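You operate a simulated robot arm through the tools that you are given. There is no shell and no other tool.

You are at the controls of a simulated robot arm. One attempt, no reset.

Task
Close up the blower and blow the hopper full at FAST.
Fine: blower knob in, filter knob tight and FAST set before the blower starts; blower off after.

The check looks at the end state, three seconds after you hand in, the way a careful person would. Anything else that was tipped, shoved, dropped, spilled or broken makes it a failure.

Robot
A 7-joint arm with a fingered hand, fixed in place. Base frame: the origin is on the floor under the middle of its stand, x ahead of it, y to its left, z up. Readings come in m, degrees, newtons and seconds.
With the tool pointing down near the work surface it reaches from about 0.1 to 0.78 m from the base axis. Its first joint turns from -166.0 to 166.0 degrees. Payload 4.9 kg.
The TCP is the grasp point between the finger pads, 0.032 m short of the fingertips. In the tool frame z runs along the fingers and y along their closing line. The gripper opens to 0.192 m; its body begins 0.089 m behind the TCP. The gripper is a hand of 3 fingers: y runs from the thumb to the fingers, the wrist lies at [0, 0, -0.267] in the tool frame, and closing takes about 1.5 s.
Orientation is that of the tool frame in the base frame, as [roll, pitch, yaw] about the fixed x, y, z axes, in that order (R = Rz(yaw) Ry(pitch) Rx(roll)). With the fingers straight down and closing along the base's y, the tool's x points along the base's -x, its y along +y and its z along -z.

Tools
- The arm moves only by the tool step_arm. Its argument "increments" is a list of rows, each an object (a shift or turn left out is 0, a gripper value left out holds the last) with "linear": the shift along the tool's x, y, z in m, a list of three; "rot": the turn, a rotation vector about the tool's x, y, z in degrees, a list of three. In form: [{"linear": [dx, dy, dz], "rot": [wx, wy, wz]}, ...]. A call has 1 to 20 rows; each row is the pose to reach, as a shift and turn from the pose commanded when the call began, along the tool's axes at that moment. "grip" is the opening, from 0 (shut) to 1 (fully open), set as the call begins (left out, the last holds). A row lasts 0.2 s, in which the tool goes at most 0.05 m and 8.6 degrees; a call with a longer step from one row to the next is refused whole, and so is a gripper value outside its range. Where a pose cannot be reached the arm comes as near as it can. A force on the tool above 50 N (or 10 N above the force at the start of the call, whichever is more), or a blocked arm, ends the call early, and 0.2 s more pass. The fingers move at their own pace (about 0.153 m/s each) and stop on an object; they squeeze with about 23 N. The grip force told is the motor's: it shows also when the fingers shut on nothing. Time passes only in rows, and 0.2 s behind the last, so rows that repeat a pose let the fingers close. The reply holds the time, the measured pose of the TCP, the force on the tool along the base axes, the opening and the grip force, in the units named above and with some noise, with the torque about the TCP (base axes, N m) and any sound that the robot's microphone picked up.
- Cameras (640 x 400 px; columns grow to the right, rows downward): "scene" is fixed at [0.0496, 0.4969, 1.4218]; the picture's right is [-0.20, -0.98, 0.00], its down [-0.43, 0.09, -0.90] and it looks along [0.88, -0.18, -0.44] (base axes); focal length 298 px, centre (320, 200). "wrist" rides on the gripper at [0.08, -0.046, -0.113] in the tool frame; the picture's right is [0.50, 0.87, 0.00], its down [-0.67, 0.39, -0.63] and it looks along [-0.55, 0.32, 0.78] (tool axes); focal length 226 px, centre (320, 200). There is no depth. A picture from a camera that has moved, and an enlarged one, comes with that camera's place and axes in the base frame and with its lens.
- snapshot(camera): a new picture of that camera. The clock stands still meanwhile.
- finger_targets(finger1, finger2, thumb_bend): sets how far each is bent, from 0 (flat) to 1 (curled in); at 0.3 the hand is open as for a grip, at 0.7 the pads meet at the TCP. One left out holds its place. A second passes; each finger stops where it meets its share of the squeeze, and holds until it gets a number again. A gripper value or a shape takes the hand back. It gives what a move gives, with no picture; readings hold the bend of each and the force on the fingers (four entries, about 0 where the hand has none), thumb and palm.
- set_grasp(shape): the hand has 3 fingers and takes this shape, open, in about a second: jaw (thumb against the fingers, like two jaws); tri (thumb and two fingers); tip (a fingertip pinch); poke (one finger out to press); point (the index stretched); flat (the hand flat); cup (the hand cupped); fist (a fist). The gripper value then closes the fingers along that shape, each until it touches; the sizes above hold for jaw. It gives what a move gives, with no picture.
- zoom(camera, box): a new picture of the part [left, top, right, bottom] of that camera's present view, enlarged. The clock stands still meanwhile.
- close_job(): hands the job in; it is judged then, once.

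Nothing tells you positions but the pictures and the camera data. Unless the task says otherwise, let go and move clear before handing in.

The tools are called after "Request:" as name(argument=value, ...) on one line, values as JSON. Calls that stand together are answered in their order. step_arm: Moves the arm, as the interface text tells. Its arguments: {"type":"object","properties":{"increments":{"type":"array","items":{"type":"object","properties":{"linear":{"type":"array","items":{"type":"number"}},"rot":{"type":"array","items":{"type":"number"}}}}},"grip":{"type":"number"}},"required":["increments"]} The other tools are called the same way: set_grasp (shape) gives the hand a shape; finger_targets (finger1, finger2, thumb_bend) moves the fingers one by one; snapshot (camera) takes a picture; zoom (camera, box) takes an enlarged picture of a part of a camera's view; close_job () hands the job in.

At the start:

```text
clock: 0.0
position: [0.4385, 0.2703, 1.3221]
tool_rot: [-179.9, 0.0, 179.9]
force: [-0.3, 0.0, 0.5]
moment: [0.02, 0.01, -0.01]
opening: 0.1918
finger_force: 0.0
shape: jaw
bend: [0.3, 0.3, 0.3]
finger forces: [0.0, 0.0, 0.1, 0.0, 0.0, 0.0]
```

scene: 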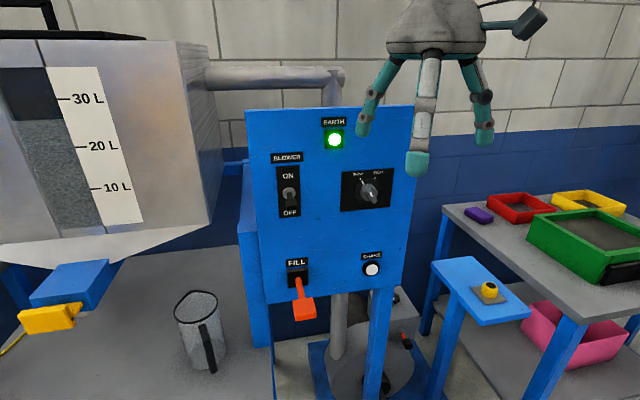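
wrist: 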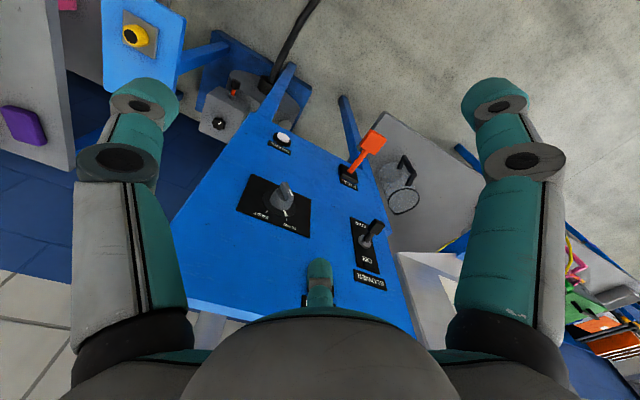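

I see a blue control panel (BLOWER ON/OFF toggle, a SLOW/FAST rotary knob, a FILL lever, a SHAKE button and an EARTH lamp), with a hopper on the left. A blower unit sits low behind the panel, and a yellow knob sits on a small table to the right. I'll zoom in on the details before moving.

Request:
zoom(camera="scene", box=[240, 100, 420, 212])

Request:
zoom(camera="scene", box=[240, 230, 440, 355])

Request:
zoom(camera="scene", box=[300, 280, 492, 400])

Request:
zoom(camera="scene", box=[400, 180, 640, 330])

Request:
zoom(camera="scene", box=[0, 0, 240, 150])

Request:
zoom(camera="scene", box=[0, 200, 320, 400])

Request:
zoom(camera="wrist", box=[80, 0, 320, 150])

Request:
zoom(camera="wrist", box=[180, 60, 420, 310])

```text
3.56 times, centred on (330, 156) of scene
camera zoom: at [0.0496, 0.4969, 1.4218], right [-0.2, -0.98, 0.0], down [-0.43, 0.09, -0.9], along [0.88, -0.18, -0.44], focal length 1060 px, centre (284, 356)
```

zoom: 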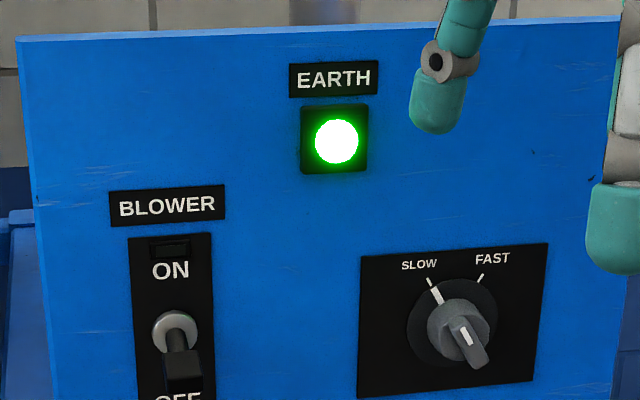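

```text
3.20 times, centred on (340, 292) of scene
camera zoom: at [0.0496, 0.4969, 1.4218], right [-0.2, -0.98, 0.0], down [-0.43, 0.09, -0.9], along [0.88, -0.18, -0.44], focal length 954 px, centre (256, -96)
```

zoom: 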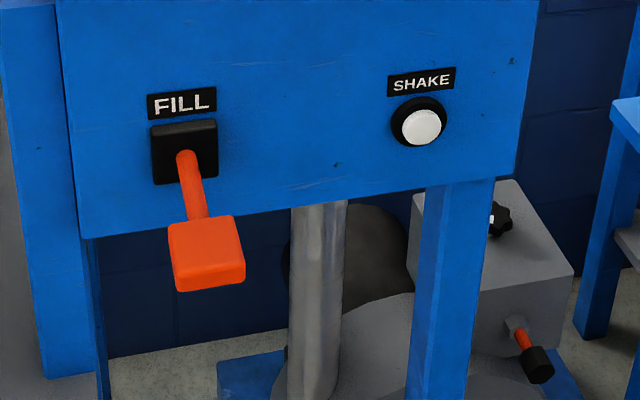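

```text
3.33 times, centred on (396, 340) of scene
camera zoom: at [0.0496, 0.4969, 1.4218], right [-0.2, -0.98, 0.0], down [-0.43, 0.09, -0.9], along [0.88, -0.18, -0.44], focal length 994 px, centre (67, -267)
```

zoom: 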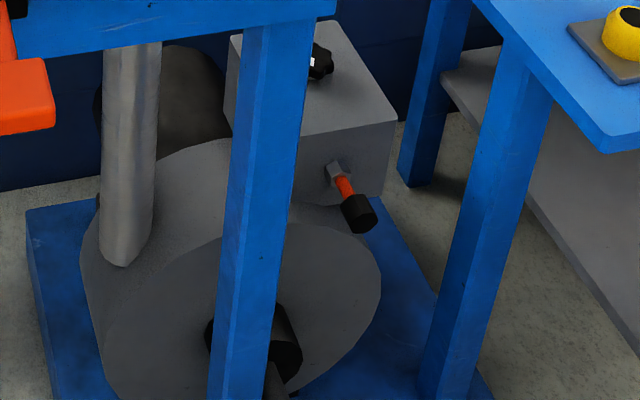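

```text
2.67 times, centred on (520, 255) of scene
camera zoom: at [0.0496, 0.4969, 1.4218], right [-0.2, -0.98, 0.0], down [-0.43, 0.09, -0.9], along [0.88, -0.18, -0.44], focal length 795 px, centre (-213, 53)
```

zoom: 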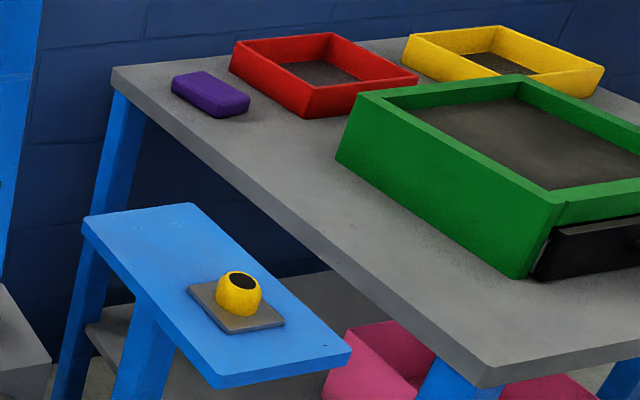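

```text
2.67 times, centred on (120, 75) of scene
camera zoom: at [0.0496, 0.4969, 1.4218], right [-0.2, -0.98, 0.0], down [-0.43, 0.09, -0.9], along [0.88, -0.18, -0.44], focal length 795 px, centre (853, 533)
```

zoom: 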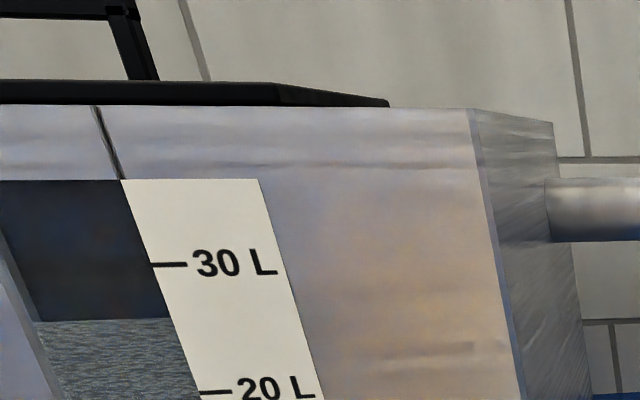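

```text
2.00 times, centred on (160, 300) of scene
camera zoom: at [0.0496, 0.4969, 1.4218], right [-0.2, -0.98, 0.0], down [-0.43, 0.09, -0.9], along [0.88, -0.18, -0.44], focal length 596 px, centre (640, 0)
```

zoom: 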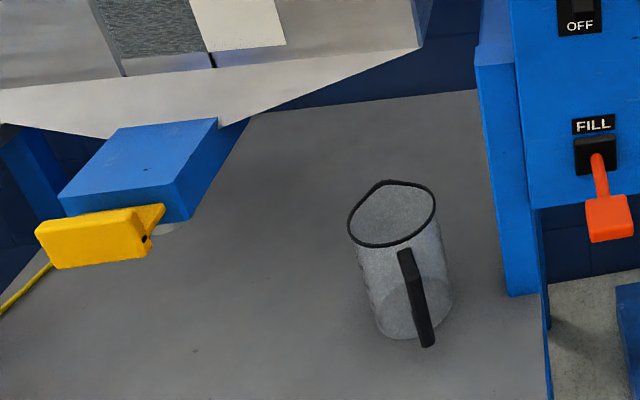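

```text
2.67 times, centred on (200, 75) of wrist
camera zoom: at [0.3601, 0.2246, 1.4342], right [-0.5, 0.87, 0.0], down [0.67, 0.39, 0.63], along [0.55, 0.32, -0.78], focal length 603 px, centre (640, 533)
```

zoom: 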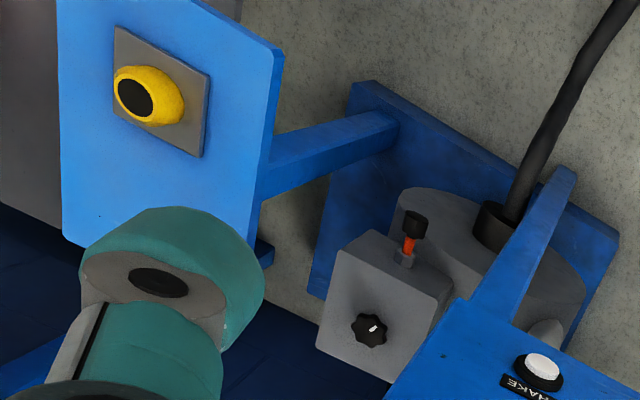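

```text
1.60 times, centred on (300, 185) of wrist
camera zoom: at [0.3601, 0.2246, 1.4342], right [-0.5, 0.87, 0.0], down [0.67, 0.39, 0.63], along [0.55, 0.32, -0.78], focal length 362 px, centre (352, 224)
```

zoom: 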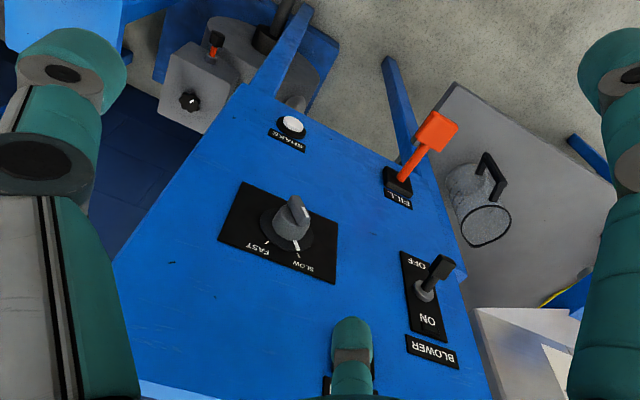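

The rotary knob sits near (0.59, 0.29, 1.16), the BLOWER toggle near (0.59, 0.45, 1.17) and the FILL lever handle near (0.49, 0.44, 0.955). The filter box is to the right of the panel, with a star knob on top near (0.81, 0.05, 0.6) and an orange-shafted black knob on its front near (0.69, 0.05, 0.5). I'll move the hand to the right and down to see the box better.

Request:
step_arm(increments=[{"linear": [0, -0.04, 0]}, {"linear": [0, -0.08, 0]}, {"linear": [0, -0.12, 0]}, {"linear": [0, -0.16, 0]}, {"linear": [0, -0.2, 0]}, {"linear": [0, -0.24, 0]}, {"linear": [0, -0.28, 0]}, {"linear": [0, -0.3, 0]}, {"linear": [-0.0075, -0.3, 0.04]}, {"linear": [-0.015, -0.3, 0.08]}, {"linear": [-0.0225, -0.3, 0.12]}, {"linear": [-0.03, -0.3, 0.16]}, {"linear": [-0.0375, -0.3, 0.2]}, {"linear": [-0.045, -0.3, 0.24]}, {"linear": [-0.0525, -0.3, 0.28]}, {"linear": [-0.06, -0.3, 0.32]}])

Request:
snapshot(camera="wrist")

Request:
snapshot(camera="scene")

```text
clock: 3.4
position: [0.4991, -0.0278, 1.0023]
tool_rot: [-180.0, 0.1, 180.0]
force: [1.0, -0.4, -0.2]
moment: [0.01, 0.0, 0.01]
opening: 0.1918
finger_force: 0.0
shape: jaw
bend: [0.3, 0.3, 0.3]
finger forces: [0.1, 0.0, 0.0, 0.0, 0.0, 0.0]
```

```text
taken
camera wrist: at [0.4197, -0.0744, 1.1144], right [-0.5, 0.87, 0.0], down [0.67, 0.39, 0.63], along [0.55, 0.32, -0.77], focal length 226 px, centre (320, 200)
```

wrist: 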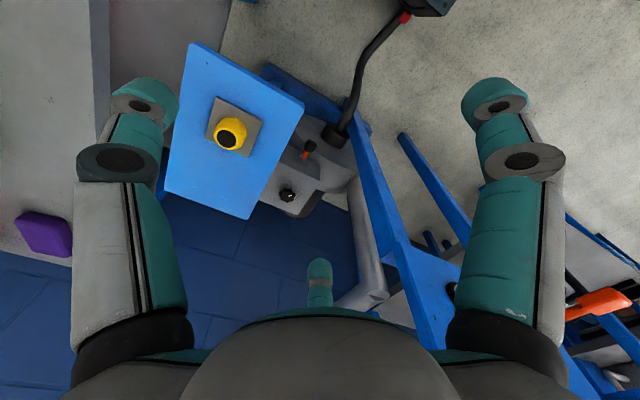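

```text
taken
```

scene: 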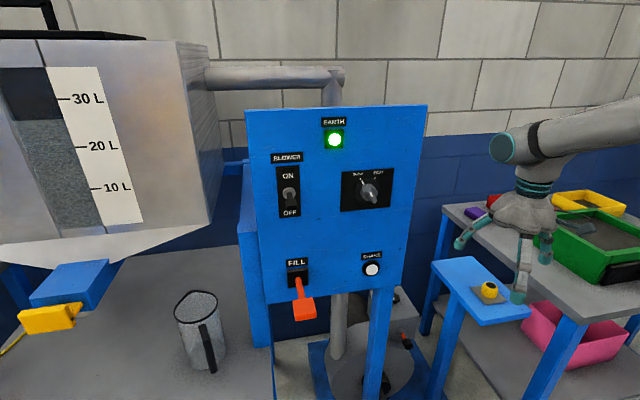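

Request:
zoom(camera="wrist", box=[160, 60, 400, 230])

Request:
zoom(camera="wrist", box=[250, 120, 360, 220])

Request:
zoom(camera="wrist", box=[340, 0, 480, 100])

```text
2.35 times, centred on (280, 145) of wrist
camera zoom: at [0.4197, -0.0744, 1.1144], right [-0.5, 0.87, 0.0], down [0.67, 0.39, 0.63], along [0.55, 0.32, -0.77], focal length 532 px, centre (414, 329)
```

zoom: 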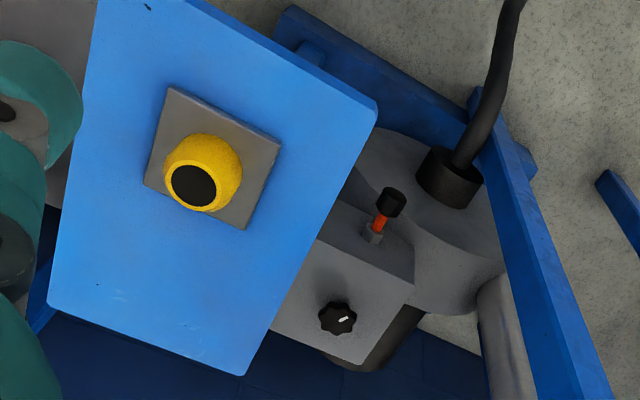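

```text
4.00 times, centred on (305, 170) of wrist
camera zoom: at [0.4197, -0.0744, 1.1144], right [-0.5, 0.87, 0.0], down [0.67, 0.39, 0.63], along [0.55, 0.32, -0.77], focal length 904 px, centre (380, 320)
```

zoom: 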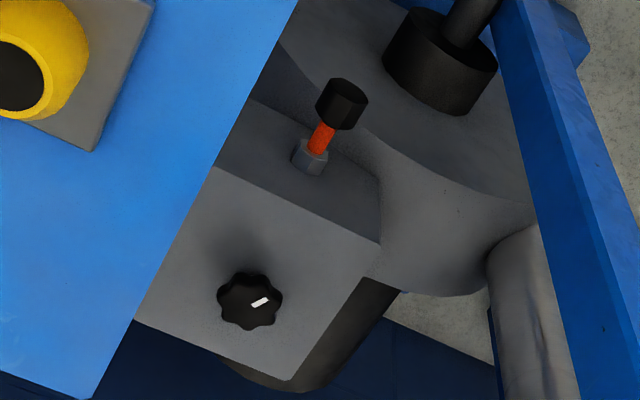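

```text
4.00 times, centred on (410, 50) of wrist
camera zoom: at [0.4197, -0.0744, 1.1144], right [-0.5, 0.87, 0.0], down [0.67, 0.39, 0.63], along [0.55, 0.32, -0.77], focal length 904 px, centre (-40, 800)
```

zoom: 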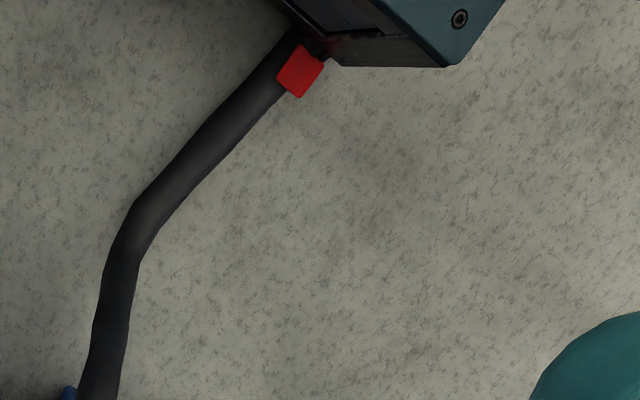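

The box's front knob has its orange shaft showing, so it is out. The star knob on top has a white mark, and the small blue table with the yellow button is close by on the right. I'll back off, close the fingers and level the hand so it points at +x, ready to push the blower knob in.

Request:
step_arm(increments=[{"linear": [0.005, 0.008, 0], "rot": [0, -8, 0]}, {"linear": [0.01, 0.016, 0], "rot": [0, -16, 0]}, {"linear": [0.015, 0.024, 0], "rot": [0, -24, 0]}, {"linear": [0.02, 0.032, 0], "rot": [0, -32, 0]}, {"linear": [0.025, 0.04, 0], "rot": [0, -40, 0]}, {"linear": [0.03, 0.048, 0], "rot": [0, -48, 0]}, {"linear": [0.035, 0.056, 0], "rot": [0, -56, 0]}, {"linear": [0.04, 0.064, 0], "rot": [0, -64, 0]}, {"linear": [0.045, 0.072, 0], "rot": [0, -72, 0]}, {"linear": [0.05, 0.078, 0], "rot": [0, -80, 0]}, {"linear": [0.05, 0.078, 0], "rot": [0, -85, 0]}, {"linear": [0.05, 0.078, 0], "rot": [0, -90, 0]}, {"linear": [0.05, 0.078, 0], "rot": [0, -90, 0]}], grip=0)

Request:
snapshot(camera="scene")

Request:
snapshot(camera="wrist")

```text
clock: 6.0
position: [0.4774, 0.1025, 1.1188]
tool_rot: [13.5, 80.6, 12.9]
force: [-0.3, -0.3, 0.2]
moment: [0.0, 0.03, 0.02]
opening: 0.0
finger_force: 22.8
shape: jaw
bend: [0.7, 0.7, 0.7]
finger forces: [0.0, 0.1, 0.0, 0.1, 0.0, 0.1]
out of reach, approached as far as the arm can: row 8, 9, 10, 11, 12
stopped in row 12: the arm was blocked; the commanded pose is now the measured one
```

```text
taken
```

scene: 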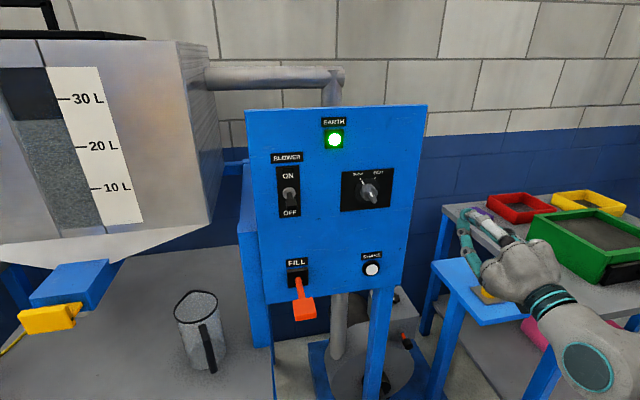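

```text
taken
camera wrist: at [0.3778, 0.0593, 1.0196], right [0.09, 0.88, -0.46], down [-0.73, 0.37, 0.58], along [0.68, 0.29, 0.67], focal length 226 px, centre (320, 200)
```

wrist: 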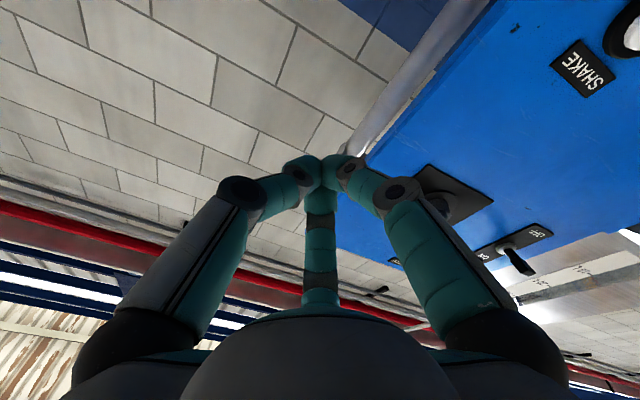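

The hand couldn't go level that close to the base. It stopped near (0.477, 0.10, 1.12), pointing along +x and about 9° up. I'll move it forward to x≈0.58 and level it at y≈0.05 before lowering.

Request:
step_arm(increments=[{"linear": [0.0083, -0.0131, 0.0249], "rot": [0, 1, 0]}, {"linear": [0.0167, -0.0262, 0.0497], "rot": [-0.2, 3, -0.7]}, {"linear": [0.025, -0.0393, 0.0746], "rot": [-0.5, 6, -1.5]}, {"linear": [0.0333, -0.0524, 0.0994], "rot": [-0.8, 9.1, -2.2]}, {"linear": [0.0333, -0.0524, 0.0994], "rot": [-0.8, 9.1, -2.2]}])

```text
clock: 7.2
position: [0.5655, 0.0913, 1.1083]
tool_rot: [-166.5, 89.4, -168.0]
force: [-0.1, 0.6, -1.0]
moment: [0.0, -0.01, -0.03]
opening: 0.0
finger_force: 22.9
shape: jaw
bend: [0.7, 0.7, 0.7]
finger forces: [0.1, 0.1, 0.0, 0.1, 0.1, 0.0]
out of reach, approached as far as the arm can: row 1, 2, 3, 4, 5
```

The arm still calls this pose slightly out of reach, probably because of a joint limit. I'll look at how the arm is folded before going on.

Request:
snapshot(camera="scene")

Request:
snapshot(camera="wrist")

```text
taken
```

scene: 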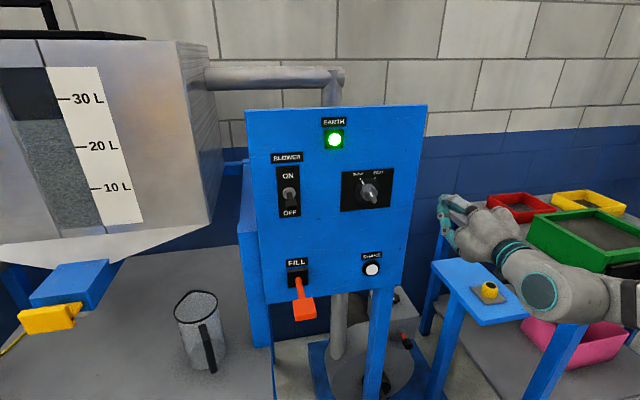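

```text
taken
camera wrist: at [0.4516, 0.0475, 1.0293], right [0.02, 0.86, -0.5], down [-0.61, 0.41, 0.68], along [0.79, 0.3, 0.54], focal length 226 px, centre (320, 200)
```

wrist: 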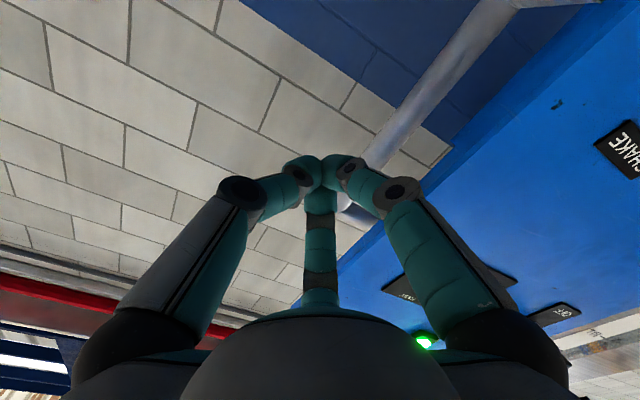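

The forearm comes in from the right side. I'll lower the hand in small steps along the clear corridor and check whether the pose becomes reachable.

Request:
step_arm(increments=[{"linear": [0.03, 0, 0]}, {"linear": [0.06, 0, 0]}, {"linear": [0.09, 0, 0]}, {"linear": [0.12, 0, 0]}, {"linear": [0.15, 0, 0]}, {"linear": [0.15, 0, 0]}])

Request:
snapshot(camera="scene")

```text
clock: 8.6
position: [0.5588, 0.1238, 0.9653]
tool_rot: [-153.8, 89.8, -155.0]
force: [-0.4, 0.7, -0.2]
moment: [-0.01, -0.01, -0.01]
opening: 0.0001
finger_force: 23.0
shape: jaw
bend: [0.7, 0.7, 0.7]
finger forces: [0.1, 0.1, 0.1, 0.0, 0.0, 0.1]
out of reach, approached as far as the arm can: row 1, 2, 3, 4, 5, 6
```

```text
taken
```

scene: 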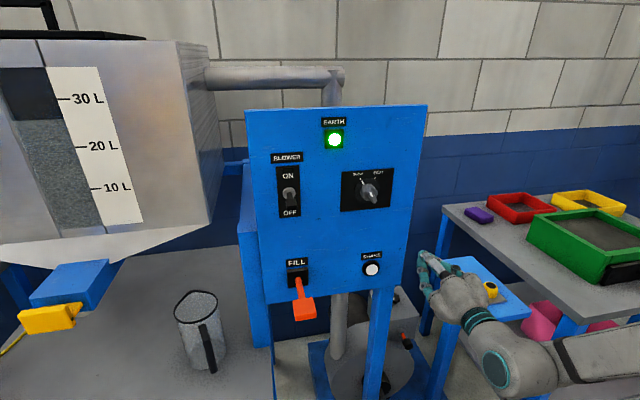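

Pointing level at this height runs into a wrist limit. A 50° downward tilt should be reachable and still lets me push the knob along +x, so I'll tilt the hand down and move to about (0.50, 0.05, 0.80).

Request:
step_arm(increments=[{"linear": [0.02, 0, -0.01], "rot": [0, 7, 0]}, {"linear": [0.04, 0, -0.02], "rot": [0, 14, 0]}, {"linear": [0.06, 0, -0.03], "rot": [0, 21, 0]}, {"linear": [0.08, 0, -0.04], "rot": [0, 28, 0]}, {"linear": [0.1, 0, -0.055], "rot": [0, 35, 0]}, {"linear": [0.125, 0, -0.07], "rot": [0, 42, 0]}, {"linear": [0.15, 0, -0.08], "rot": [0, 50, 0]}, {"linear": [0.15, 0, -0.08], "rot": [0, 50, 0]}])

Request:
snapshot(camera="scene")

Request:
snapshot(camera="wrist")

```text
clock: 10.4
position: [0.4766, 0.1195, 0.8132]
tool_rot: [-179.9, 39.9, -179.8]
force: [-0.9, -0.4, 0.2]
moment: [-0.02, -0.02, 0.03]
opening: 0.0
finger_force: 23.4
shape: jaw
bend: [0.7, 0.7, 0.7]
finger forces: [0.0, 0.0, 0.0, 0.2, 0.1, 0.0]
```

```text
taken
```

scene: 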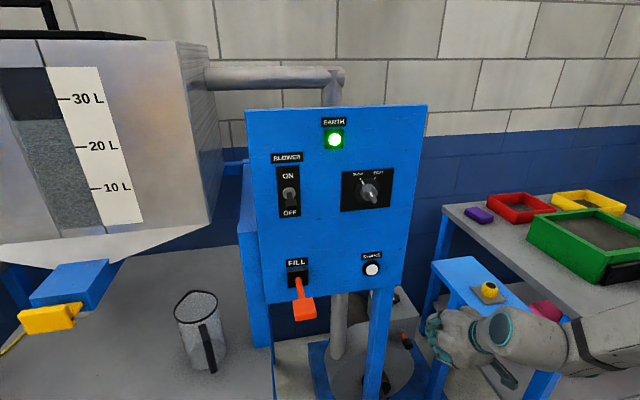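

```text
taken
camera wrist: at [0.3436, 0.0733, 0.8485], right [-0.39, 0.86, -0.32], down [0.11, 0.39, 0.91], along [0.92, 0.32, -0.25], focal length 226 px, centre (320, 200)
```

wrist: 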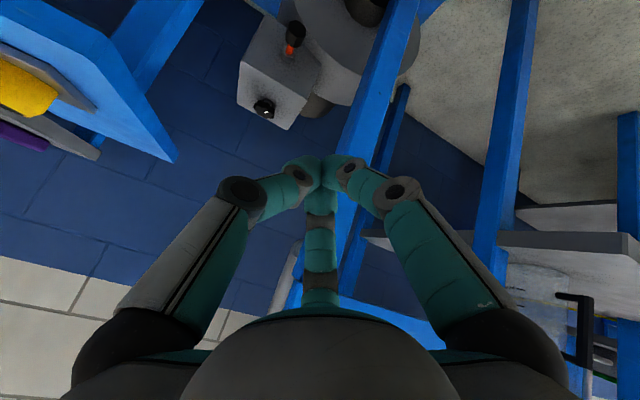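

Now the hand is tilted as planned at (0.477, 0.12, 0.813). I'll zoom on the filter box from here to refine the positions of the two knobs.

Request:
zoom(camera="wrist", box=[220, 0, 380, 130])

Request:
zoom(camera="scene", box=[340, 270, 500, 400])

```text
3.08 times, centred on (300, 65) of wrist
camera zoom: at [0.3436, 0.0733, 0.8485], right [-0.39, 0.86, -0.32], down [0.11, 0.39, 0.91], along [0.92, 0.32, -0.25], focal length 696 px, centre (382, 615)
```

zoom: 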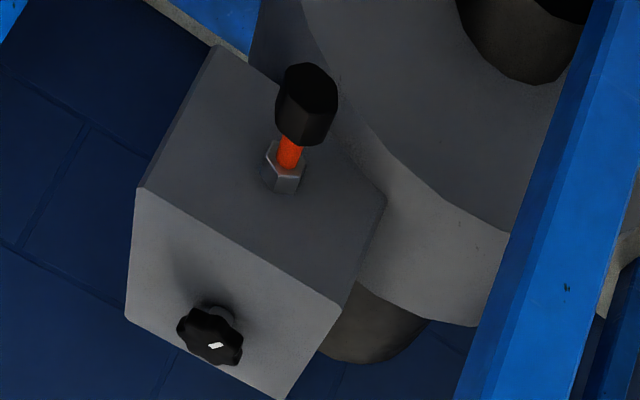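

```text
3.08 times, centred on (420, 335) of scene
camera zoom: at [0.0496, 0.4969, 1.4218], right [-0.2, -0.98, 0.0], down [-0.43, 0.09, -0.9], along [0.88, -0.18, -0.44], focal length 917 px, centre (12, -215)
```

zoom: 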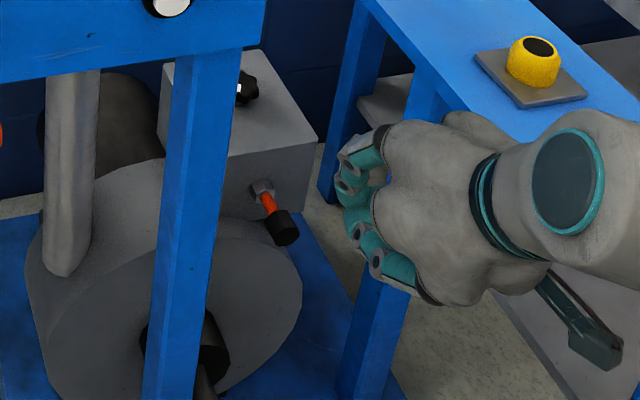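

The refined positions are: blower knob cap centre about (0.689, 0.050, 0.505), filter box front face about x=0.75 with its top at z≈0.56, and star knob about (0.815, 0.05, 0.59). I'll bring the closed fingertips about 5 cm in front of the cap.

Request:
step_arm(increments=[{"linear": [0, -0.035, 0]}, {"linear": [0, -0.0695, 0]}, {"linear": [0.01, -0.0695, 0.036]}, {"linear": [0.02, -0.0695, 0.072]}, {"linear": [0.03, -0.0695, 0.108]}, {"linear": [0.04, -0.0695, 0.144]}, {"linear": [0.05, -0.0695, 0.18]}, {"linear": [0.06, -0.0695, 0.216]}, {"linear": [0.07, -0.0695, 0.252]}, {"linear": [0.0805, -0.0695, 0.2885]}, {"linear": [0.0805, -0.0695, 0.2885]}])

Request:
snapshot(camera="wrist")

Request:
zoom(camera="scene", box=[340, 270, 500, 400])

```text
clock: 12.8
position: [0.6108, 0.0817, 0.5465]
tool_rot: [-177.4, 39.3, -179.8]
force: [-0.1, -0.1, 0.4]
moment: [0.01, 0.0, 0.02]
opening: 0.0001
finger_force: 23.0
shape: jaw
bend: [0.7, 0.7, 0.7]
finger forces: [0.0, 0.0, 0.0, 0.0, 0.1, 0.0]
out of reach, approached as far as the arm can: row 3, 4, 5, 6, 7, 8, 9, 10, 11
```

```text
taken
camera wrist: at [0.4775, 0.0403, 0.5848], right [-0.37, 0.86, -0.35], down [0.13, 0.42, 0.9], along [0.92, 0.28, -0.26], focal length 226 px, centre (320, 200)
```

wrist: 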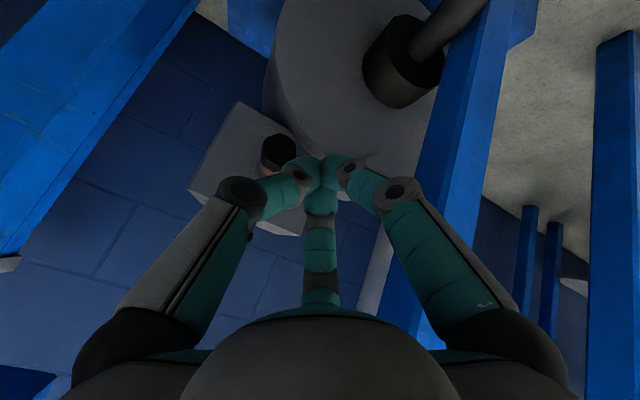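

```text
3.08 times, centred on (420, 335) of scene
camera zoom: at [0.0496, 0.4969, 1.4218], right [-0.2, -0.98, 0.0], down [-0.43, 0.09, -0.9], along [0.88, -0.18, -0.44], focal length 917 px, centre (12, -215)
```

zoom: 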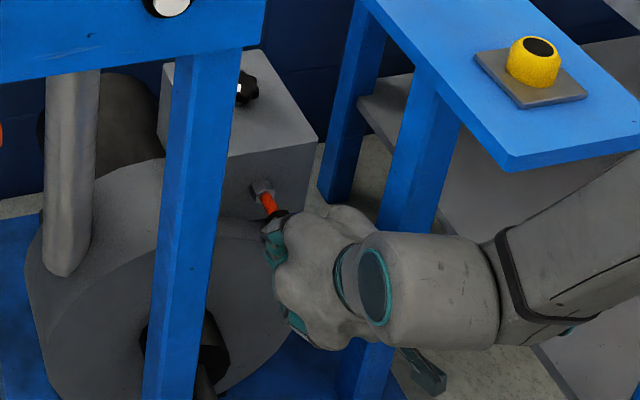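

The wrist limit pushed the hand sideways to y≈0.08, so this tilt is still too flat for this height. I'll retreat straight up and turn the tool nearly vertical, then come down with a steeper tilt.

Request:
step_arm(increments=[{"linear": [-0.0152, 0, -0.0378]}, {"linear": [-0.0303, 0, -0.0757]}, {"linear": [-0.0455, 0, -0.1135], "rot": [0, 4, 0]}, {"linear": [-0.0607, 0, -0.1513], "rot": [0, 8, 0]}, {"linear": [-0.0758, 0, -0.1892], "rot": [0, 14, 0]}, {"linear": [-0.091, 0, -0.227], "rot": [0, 20, 0]}, {"linear": [-0.1062, 0, -0.2648], "rot": [0, 26, 0]}, {"linear": [-0.1213, 0, -0.3027], "rot": [0, 32, 0]}, {"linear": [-0.1365, 0, -0.3405], "rot": [0, 39, 0]}, {"linear": [-0.1365, 0, -0.3405], "rot": [0, 39, 0]}])

Request:
snapshot(camera="scene")

```text
clock: 15.0
position: [0.4991, 0.0757, 0.8943]
tool_rot: [-179.1, 1.1, -178.9]
force: [-3.4, 4.7, -2.2]
moment: [-0.27, -0.31, -0.06]
opening: 0.0
finger_force: 23.3
shape: jaw
bend: [0.7, 0.7, 0.7]
finger forces: [0.1, 0.0, 0.1, 0.1, 0.1, 0.0]
out of reach, approached as far as the arm can: row 1, 2, 7
```

```text
taken
```

scene: 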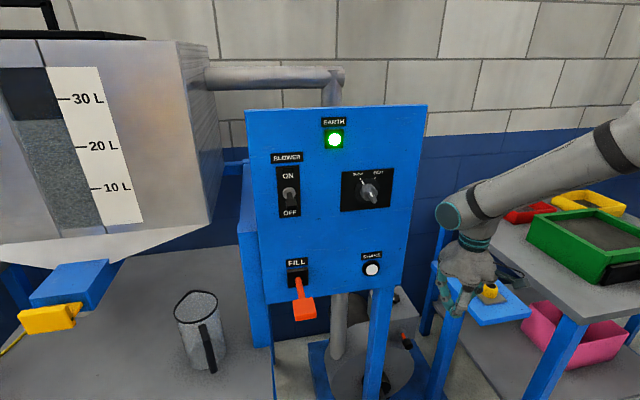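

The hand is now vertical at (0.499, 0.076, 0.894). The force reading is slightly off zero, so I'll hold still for a moment to see whether that was motion or contact.

Request:
step_arm(increments=[{"linear": [0, 0, 0]}, {"linear": [0, 0, 0]}])

Request:
snapshot(camera="wrist")

Request:
zoom(camera="scene", box=[400, 80, 640, 340])

```text
clock: 15.6
position: [0.4988, 0.0784, 0.8917]
tool_rot: [-179.9, 0.9, -179.7]
force: [0.6, -0.1, 0.3]
moment: [0.01, -0.03, 0.02]
opening: 0.0002
finger_force: 22.5
shape: jaw
bend: [0.7, 0.7, 0.7]
finger forces: [0.0, 0.1, 0.1, 0.0, 0.1, 0.0]
```

```text
taken
camera wrist: at [0.4177, 0.0321, 1.0031], right [-0.5, 0.86, -0.01], down [0.66, 0.39, 0.64], along [0.56, 0.32, -0.77], focal length 226 px, centre (320, 200)
```

wrist: 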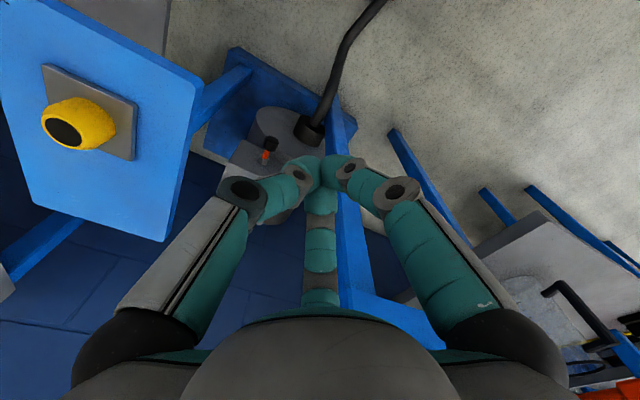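

```text
1.54 times, centred on (520, 210) of scene
camera zoom: at [0.0496, 0.4969, 1.4218], right [-0.2, -0.98, 0.0], down [-0.43, 0.09, -0.9], along [0.88, -0.18, -0.44], focal length 459 px, centre (12, 185)
```

zoom: 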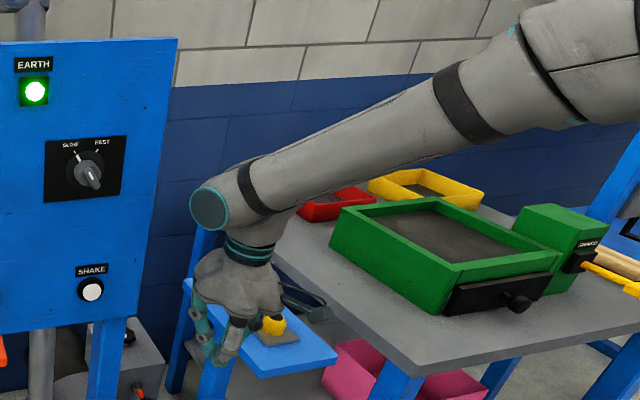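

That was only motion, since the force is back to zero. I'll come down at y≈0.058, midway between the panel leg and the small table, with a slight forward tilt of about 18°.

Request:
step_arm(increments=[{"linear": [0, -0.02, 0], "rot": [0, -6, 0]}, {"linear": [-0.005, -0.02, 0.03], "rot": [0, -12, 0]}, {"linear": [-0.015, -0.02, 0.065], "rot": [0, -18, 0]}, {"linear": [-0.025, -0.02, 0.1], "rot": [0, -18, 0]}, {"linear": [-0.035, -0.02, 0.14], "rot": [0, -18, 0]}, {"linear": [-0.05, -0.02, 0.18], "rot": [0, -18, 0]}, {"linear": [-0.06, -0.02, 0.22], "rot": [0, -18, 0]}, {"linear": [-0.075, -0.02, 0.26], "rot": [0, -18, 0]}, {"linear": [-0.09, -0.02, 0.295], "rot": [0, -18, 0]}, {"linear": [-0.1, -0.02, 0.33], "rot": [0, -18, 0]}, {"linear": [-0.1, -0.02, 0.33], "rot": [0, -18, 0]}])

Request:
snapshot(camera="wrist")

Request:
snapshot(camera="scene")

```text
clock: 18.0
position: [0.6015, 0.0644, 0.5634]
tool_rot: [-180.0, 19.0, -179.8]
force: [0.7, 0.3, 0.3]
moment: [0.01, 0.0, 0.0]
opening: 0.0
finger_force: 22.6
shape: jaw
bend: [0.7, 0.7, 0.7]
finger forces: [0.1, 0.0, 0.0, 0.0, 0.1, 0.0]
```

```text
taken
camera wrist: at [0.4909, 0.0164, 0.6439], right [-0.48, 0.86, -0.16], down [0.43, 0.39, 0.81], along [0.77, 0.32, -0.56], focal length 226 px, centre (320, 200)
```

wrist: 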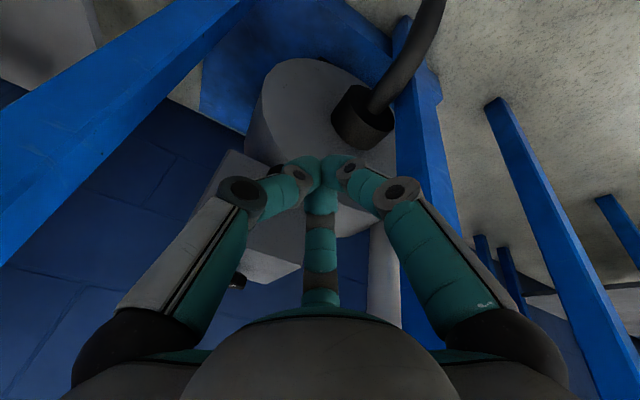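

```text
taken
```

scene: 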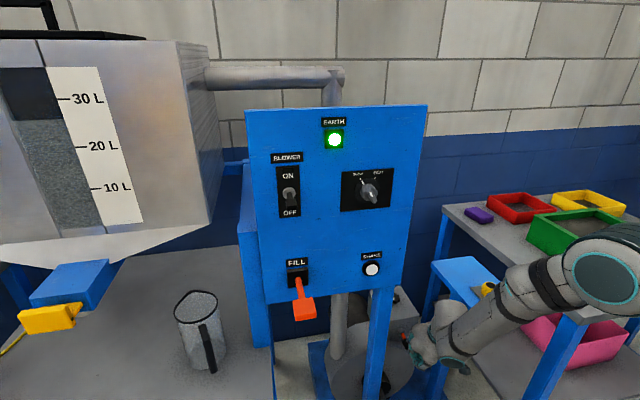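

The steeper tilt works, and the TCP is at (0.602, 0.064, 0.563) with no reach problem. I'll lower the fingertips to cap height just in front of the blower knob, then push along +x in small steps.

Request:
step_arm(increments=[{"linear": [-0.005, -0.006, 0.02]}, {"linear": [-0.0187, -0.0124, 0.0487]}, {"linear": [-0.0187, -0.0124, 0.0487]}])

Request:
zoom(camera="scene", box=[360, 290, 460, 370])

Request:
snapshot(camera="wrist")

```text
clock: 18.8
position: [0.6334, 0.0501, 0.5251]
tool_rot: [-179.9, 19.0, -179.8]
force: [0.1, 0.1, -0.2]
moment: [-0.02, -0.01, 0.0]
opening: 0.0001
finger_force: 23.2
shape: jaw
bend: [0.7, 0.7, 0.7]
finger forces: [0.0, 0.0, 0.0, 0.1, 0.0, 0.0]
```

```text
5.00 times, centred on (410, 330) of scene
camera zoom: at [0.0496, 0.4969, 1.4218], right [-0.2, -0.98, 0.0], down [-0.43, 0.09, -0.9], along [0.88, -0.18, -0.44], focal length 1490 px, centre (-130, -450)
```

zoom: 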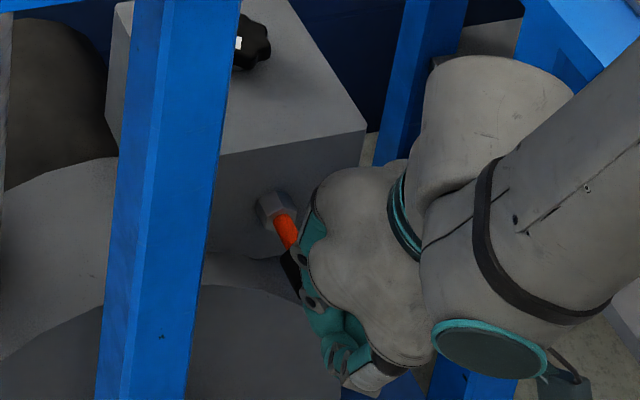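

```text
taken
camera wrist: at [0.5219, 0.0034, 0.6043], right [-0.48, 0.86, -0.16], down [0.43, 0.39, 0.81], along [0.77, 0.32, -0.56], focal length 226 px, centre (320, 200)
```

wrist: 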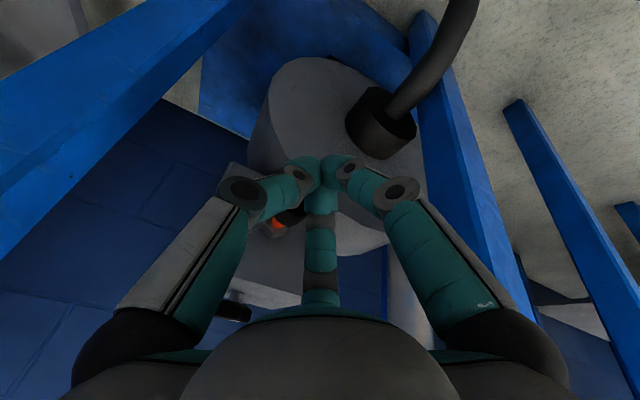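

The fingertips are right in front of the cap. The cap projects where I expected, which confirms it at about (0.689, 0.05, 0.505). I'll push along +x in small rows.

Request:
step_arm(increments=[{"linear": [-0.0095, 0, 0.0033]}, {"linear": [-0.0189, 0, 0.0065]}, {"linear": [-0.0284, 0, 0.0098]}])

Request:
zoom(camera="scene", box=[360, 290, 460, 370])

Request:
zoom(camera="wrist", box=[220, 130, 380, 270])

```text
clock: 19.6
position: [0.6661, 0.0502, 0.525]
tool_rot: [-179.9, 18.9, -179.9]
force: [-1.1, 0.1, -0.7]
moment: [-0.02, 0.02, 0.01]
opening: 0.0
finger_force: 23.0
shape: jaw
bend: [0.7, 0.7, 0.7]
finger forces: [0.0, 0.0, 0.0, 0.0, 0.0, 0.0]
```

```text
5.00 times, centred on (410, 330) of scene
camera zoom: at [0.0496, 0.4969, 1.4218], right [-0.2, -0.98, 0.0], down [-0.43, 0.09, -0.9], along [0.88, -0.18, -0.44], focal length 1490 px, centre (-130, -450)
```

zoom: 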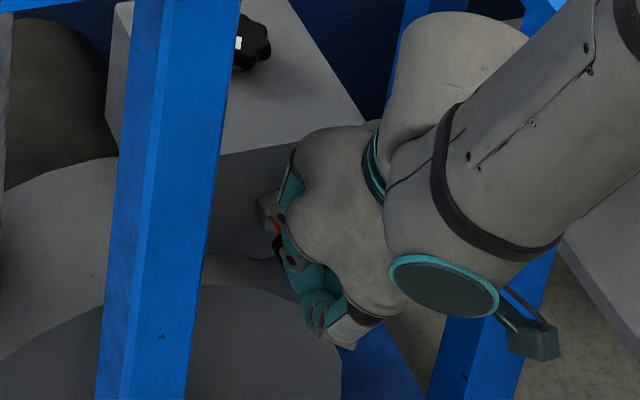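

```text
2.86 times, centred on (300, 200) of wrist
camera zoom: at [0.5541, 0.0022, 0.605], right [-0.48, 0.86, -0.16], down [0.43, 0.39, 0.81], along [0.77, 0.32, -0.56], focal length 646 px, centre (377, 200)
```

zoom: 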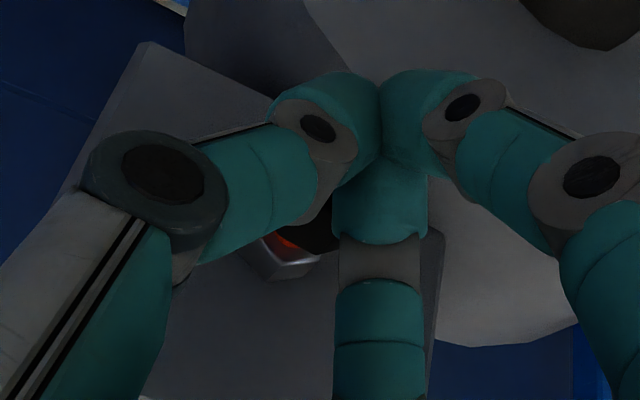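

The hand advanced with almost no force, and the orange section looks shorter. I'll keep pushing in small steps.

Request:
step_arm(increments=[{"linear": [-0.0095, 0, 0.0033]}, {"linear": [-0.0189, 0, 0.0065]}, {"linear": [-0.0236, 0, 0.0081]}])

Request:
zoom(camera="wrist", box=[220, 130, 380, 270])

Request:
zoom(camera="scene", box=[360, 290, 460, 370])

```text
clock: 20.4
position: [0.6884, 0.0487, 0.5247]
tool_rot: [-179.9, 18.6, -179.8]
force: [-14.8, -1.6, -1.6]
moment: [-0.03, 0.39, -0.03]
opening: 0.0
finger_force: 23.3
shape: jaw
bend: [0.7, 0.7, 0.7]
finger forces: [0.0, 0.0, 0.0, 0.0, 0.0, 0.0]
```

```text
2.86 times, centred on (300, 200) of wrist
camera zoom: at [0.5771, 0.0028, 0.6052], right [-0.47, 0.86, -0.16], down [0.43, 0.39, 0.81], along [0.77, 0.32, -0.56], focal length 646 px, centre (377, 200)
```

zoom: 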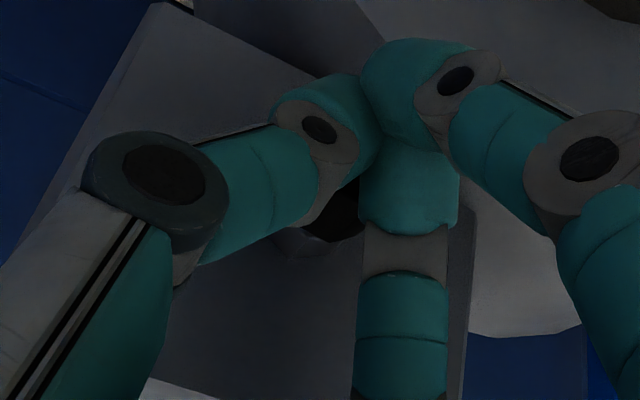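

```text
5.00 times, centred on (410, 330) of scene
camera zoom: at [0.0496, 0.4969, 1.4218], right [-0.2, -0.98, 0.0], down [-0.43, 0.09, -0.9], along [0.88, -0.18, -0.44], focal length 1490 px, centre (-130, -450)
```

zoom: 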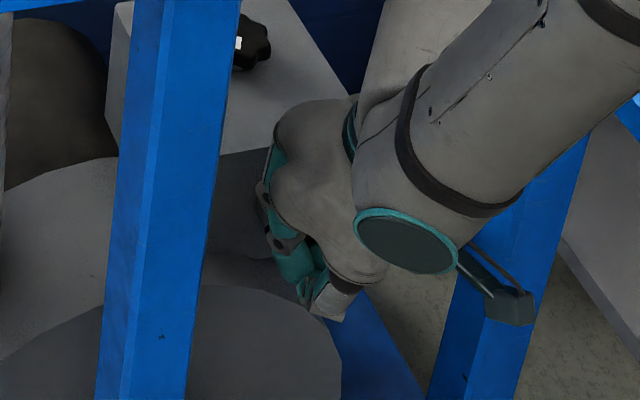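

No orange shows any more, and the force has risen to about 15 N, so the cap may be seated. I'll push a little further to make sure it's home.

Request:
step_arm(increments=[{"linear": [-0.0047, 0, 0.0016]}, {"linear": [-0.0095, 0, 0.0033]}, {"linear": [-0.0095, 0, 0.0033]}])

Request:
zoom(camera="wrist", box=[220, 130, 380, 270])

```text
clock: 21.2
position: [0.6904, 0.046, 0.5175]
tool_rot: [-179.5, 17.7, -179.8]
force: [-43.3, -5.6, -3.2]
moment: [-0.1, 1.25, -0.2]
opening: 0.0001
finger_force: 23.1
shape: jaw
bend: [0.7, 0.7, 0.7]
finger forces: [0.1, 0.0, 0.0, 0.0, 63.9, 0.0]
```

```text
2.86 times, centred on (300, 200) of wrist
camera zoom: at [0.58, 0.0009, 0.6006], right [-0.48, 0.86, -0.16], down [0.45, 0.39, 0.8], along [0.76, 0.31, -0.57], focal length 646 px, centre (377, 200)
```

zoom: 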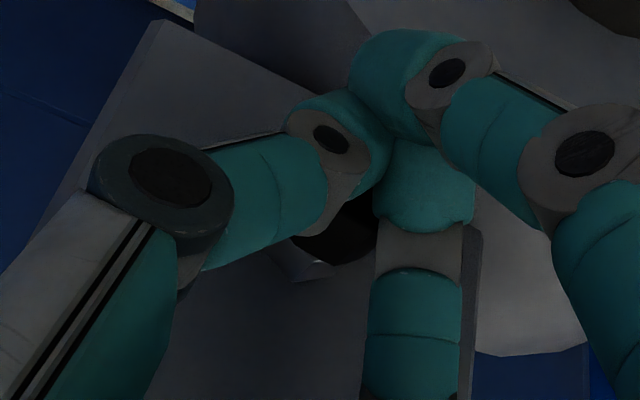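

At 43 N the hand has stopped advancing, so the knob is home against its nut. I'll back off along −x and check it.

Request:
step_arm(increments=[{"linear": [0.02, 0, -0.007]}, {"linear": [0.05, 0, -0.017]}, {"linear": [0.085, 0, -0.028]}, {"linear": [0.085, 0, -0.06]}, {"linear": [0.085, 0, -0.095]}, {"linear": [0.085, 0, -0.095]}])

Request:
zoom(camera="scene", box=[360, 290, 460, 370])

Request:
snapshot(camera="wrist")

```text
clock: 21.7
position: [0.6877, 0.0506, 0.5398]
tool_rot: [-179.7, 19.9, -180.0]
force: [-2.0, -0.3, 0.7]
moment: [-0.01, 0.1, 0.04]
opening: 0.0
finger_force: 23.7
shape: jaw
bend: [0.7, 0.7, 0.69]
finger forces: [0.1, 0.0, 0.0, 0.1, 0.0, 0.0]
stopped in row 2: the force on the tool passed its limit at 60 N (the readings are from after the stop); the commanded pose is now the measured one
```

```text
5.00 times, centred on (410, 330) of scene
camera zoom: at [0.0496, 0.4969, 1.4218], right [-0.2, -0.98, 0.0], down [-0.43, 0.09, -0.9], along [0.88, -0.18, -0.44], focal length 1490 px, centre (-130, -450)
```

zoom: 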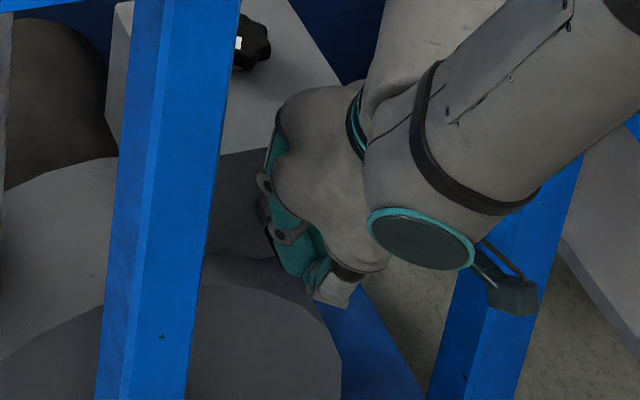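

```text
taken
camera wrist: at [0.5751, 0.0046, 0.6179], right [-0.47, 0.87, -0.17], down [0.42, 0.39, 0.82], along [0.78, 0.31, -0.54], focal length 226 px, centre (320, 200)
```

wrist: 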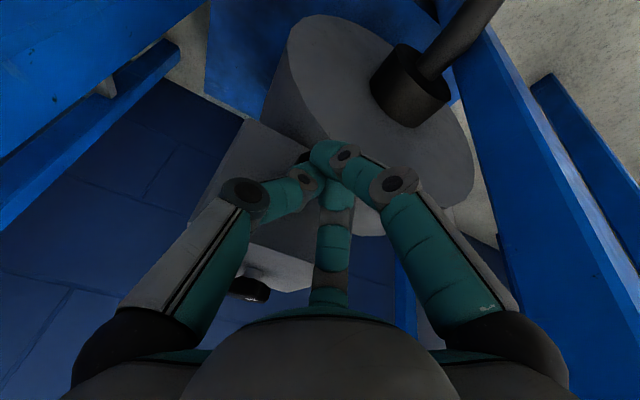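

The back-off stopped on a force spike, so the cap may have caught between the fingers. I'll look closely before moving again.

Request:
zoom(camera="wrist", box=[240, 110, 400, 230])

Request:
zoom(camera="scene", box=[385, 310, 435, 360])

```text
3.33 times, centred on (320, 170) of wrist
camera zoom: at [0.5751, 0.0046, 0.6179], right [-0.47, 0.87, -0.17], down [0.42, 0.39, 0.82], along [0.78, 0.31, -0.54], focal length 754 px, centre (320, 300)
```

zoom: 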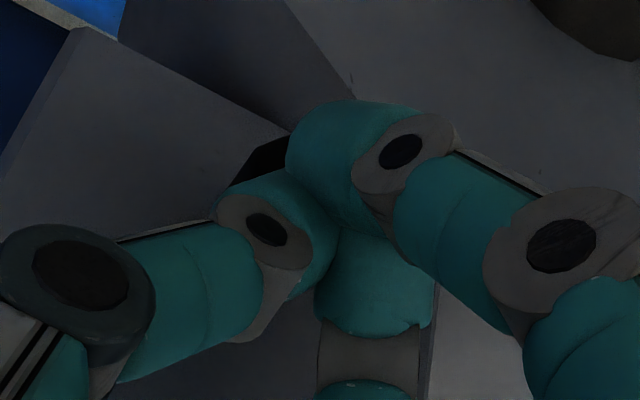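

```text
8.00 times, centred on (410, 335) of scene
camera zoom: at [0.0496, 0.4969, 1.4218], right [-0.2, -0.98, 0.0], down [-0.43, 0.09, -0.9], along [0.88, -0.18, -0.44], focal length 2385 px, centre (-400, -880)
```

zoom: 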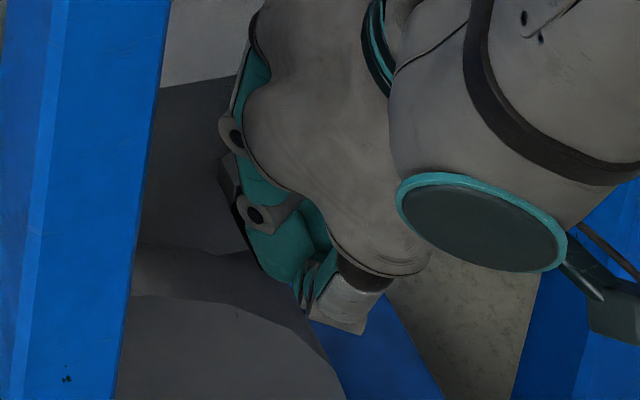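

The cap seems to be tucked under the fingertips. I'll lift straight up, which can't pull a horizontal shaft outward, and then look.

Request:
step_arm(increments=[{"linear": [-0.0051, 0, -0.0141]}, {"linear": [-0.0102, 0, -0.0282]}, {"linear": [-0.017, 0, -0.047]}, {"linear": [-0.0238, 0, -0.0658]}])

Request:
snapshot(camera="wrist")

Request:
zoom(camera="scene", box=[370, 300, 450, 360])

```text
clock: 22.7
position: [0.6878, 0.0515, 0.6111]
tool_rot: [-179.7, 20.0, 180.0]
force: [-0.8, 0.3, -0.3]
moment: [-0.01, -0.05, 0.04]
opening: 0.0001
finger_force: 22.8
shape: jaw
bend: [0.7, 0.7, 0.69]
finger forces: [0.0, 0.1, 0.1, 0.1, 0.1, 0.0]
```

```text
taken
camera wrist: at [0.5752, 0.0049, 0.689], right [-0.47, 0.87, -0.17], down [0.42, 0.39, 0.82], along [0.78, 0.31, -0.54], focal length 226 px, centre (320, 200)
```

wrist: 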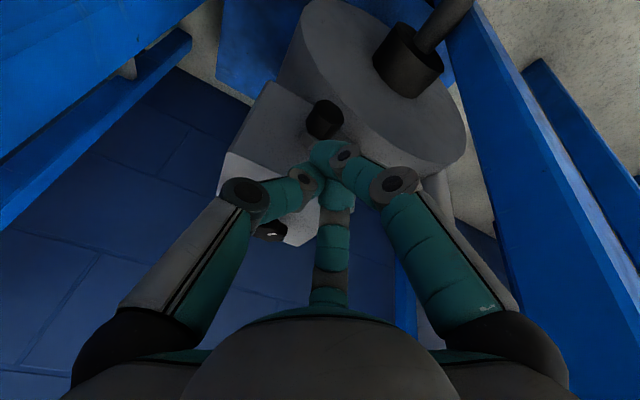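

```text
6.67 times, centred on (410, 330) of scene
camera zoom: at [0.0496, 0.4969, 1.4218], right [-0.2, -0.98, 0.0], down [-0.43, 0.09, -0.9], along [0.88, -0.18, -0.44], focal length 1987 px, centre (-280, -667)
```

zoom: 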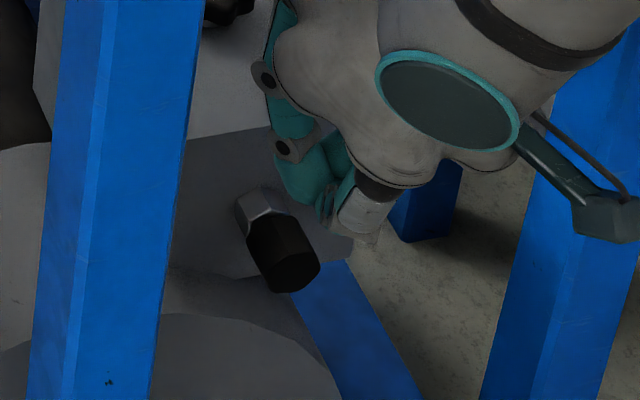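

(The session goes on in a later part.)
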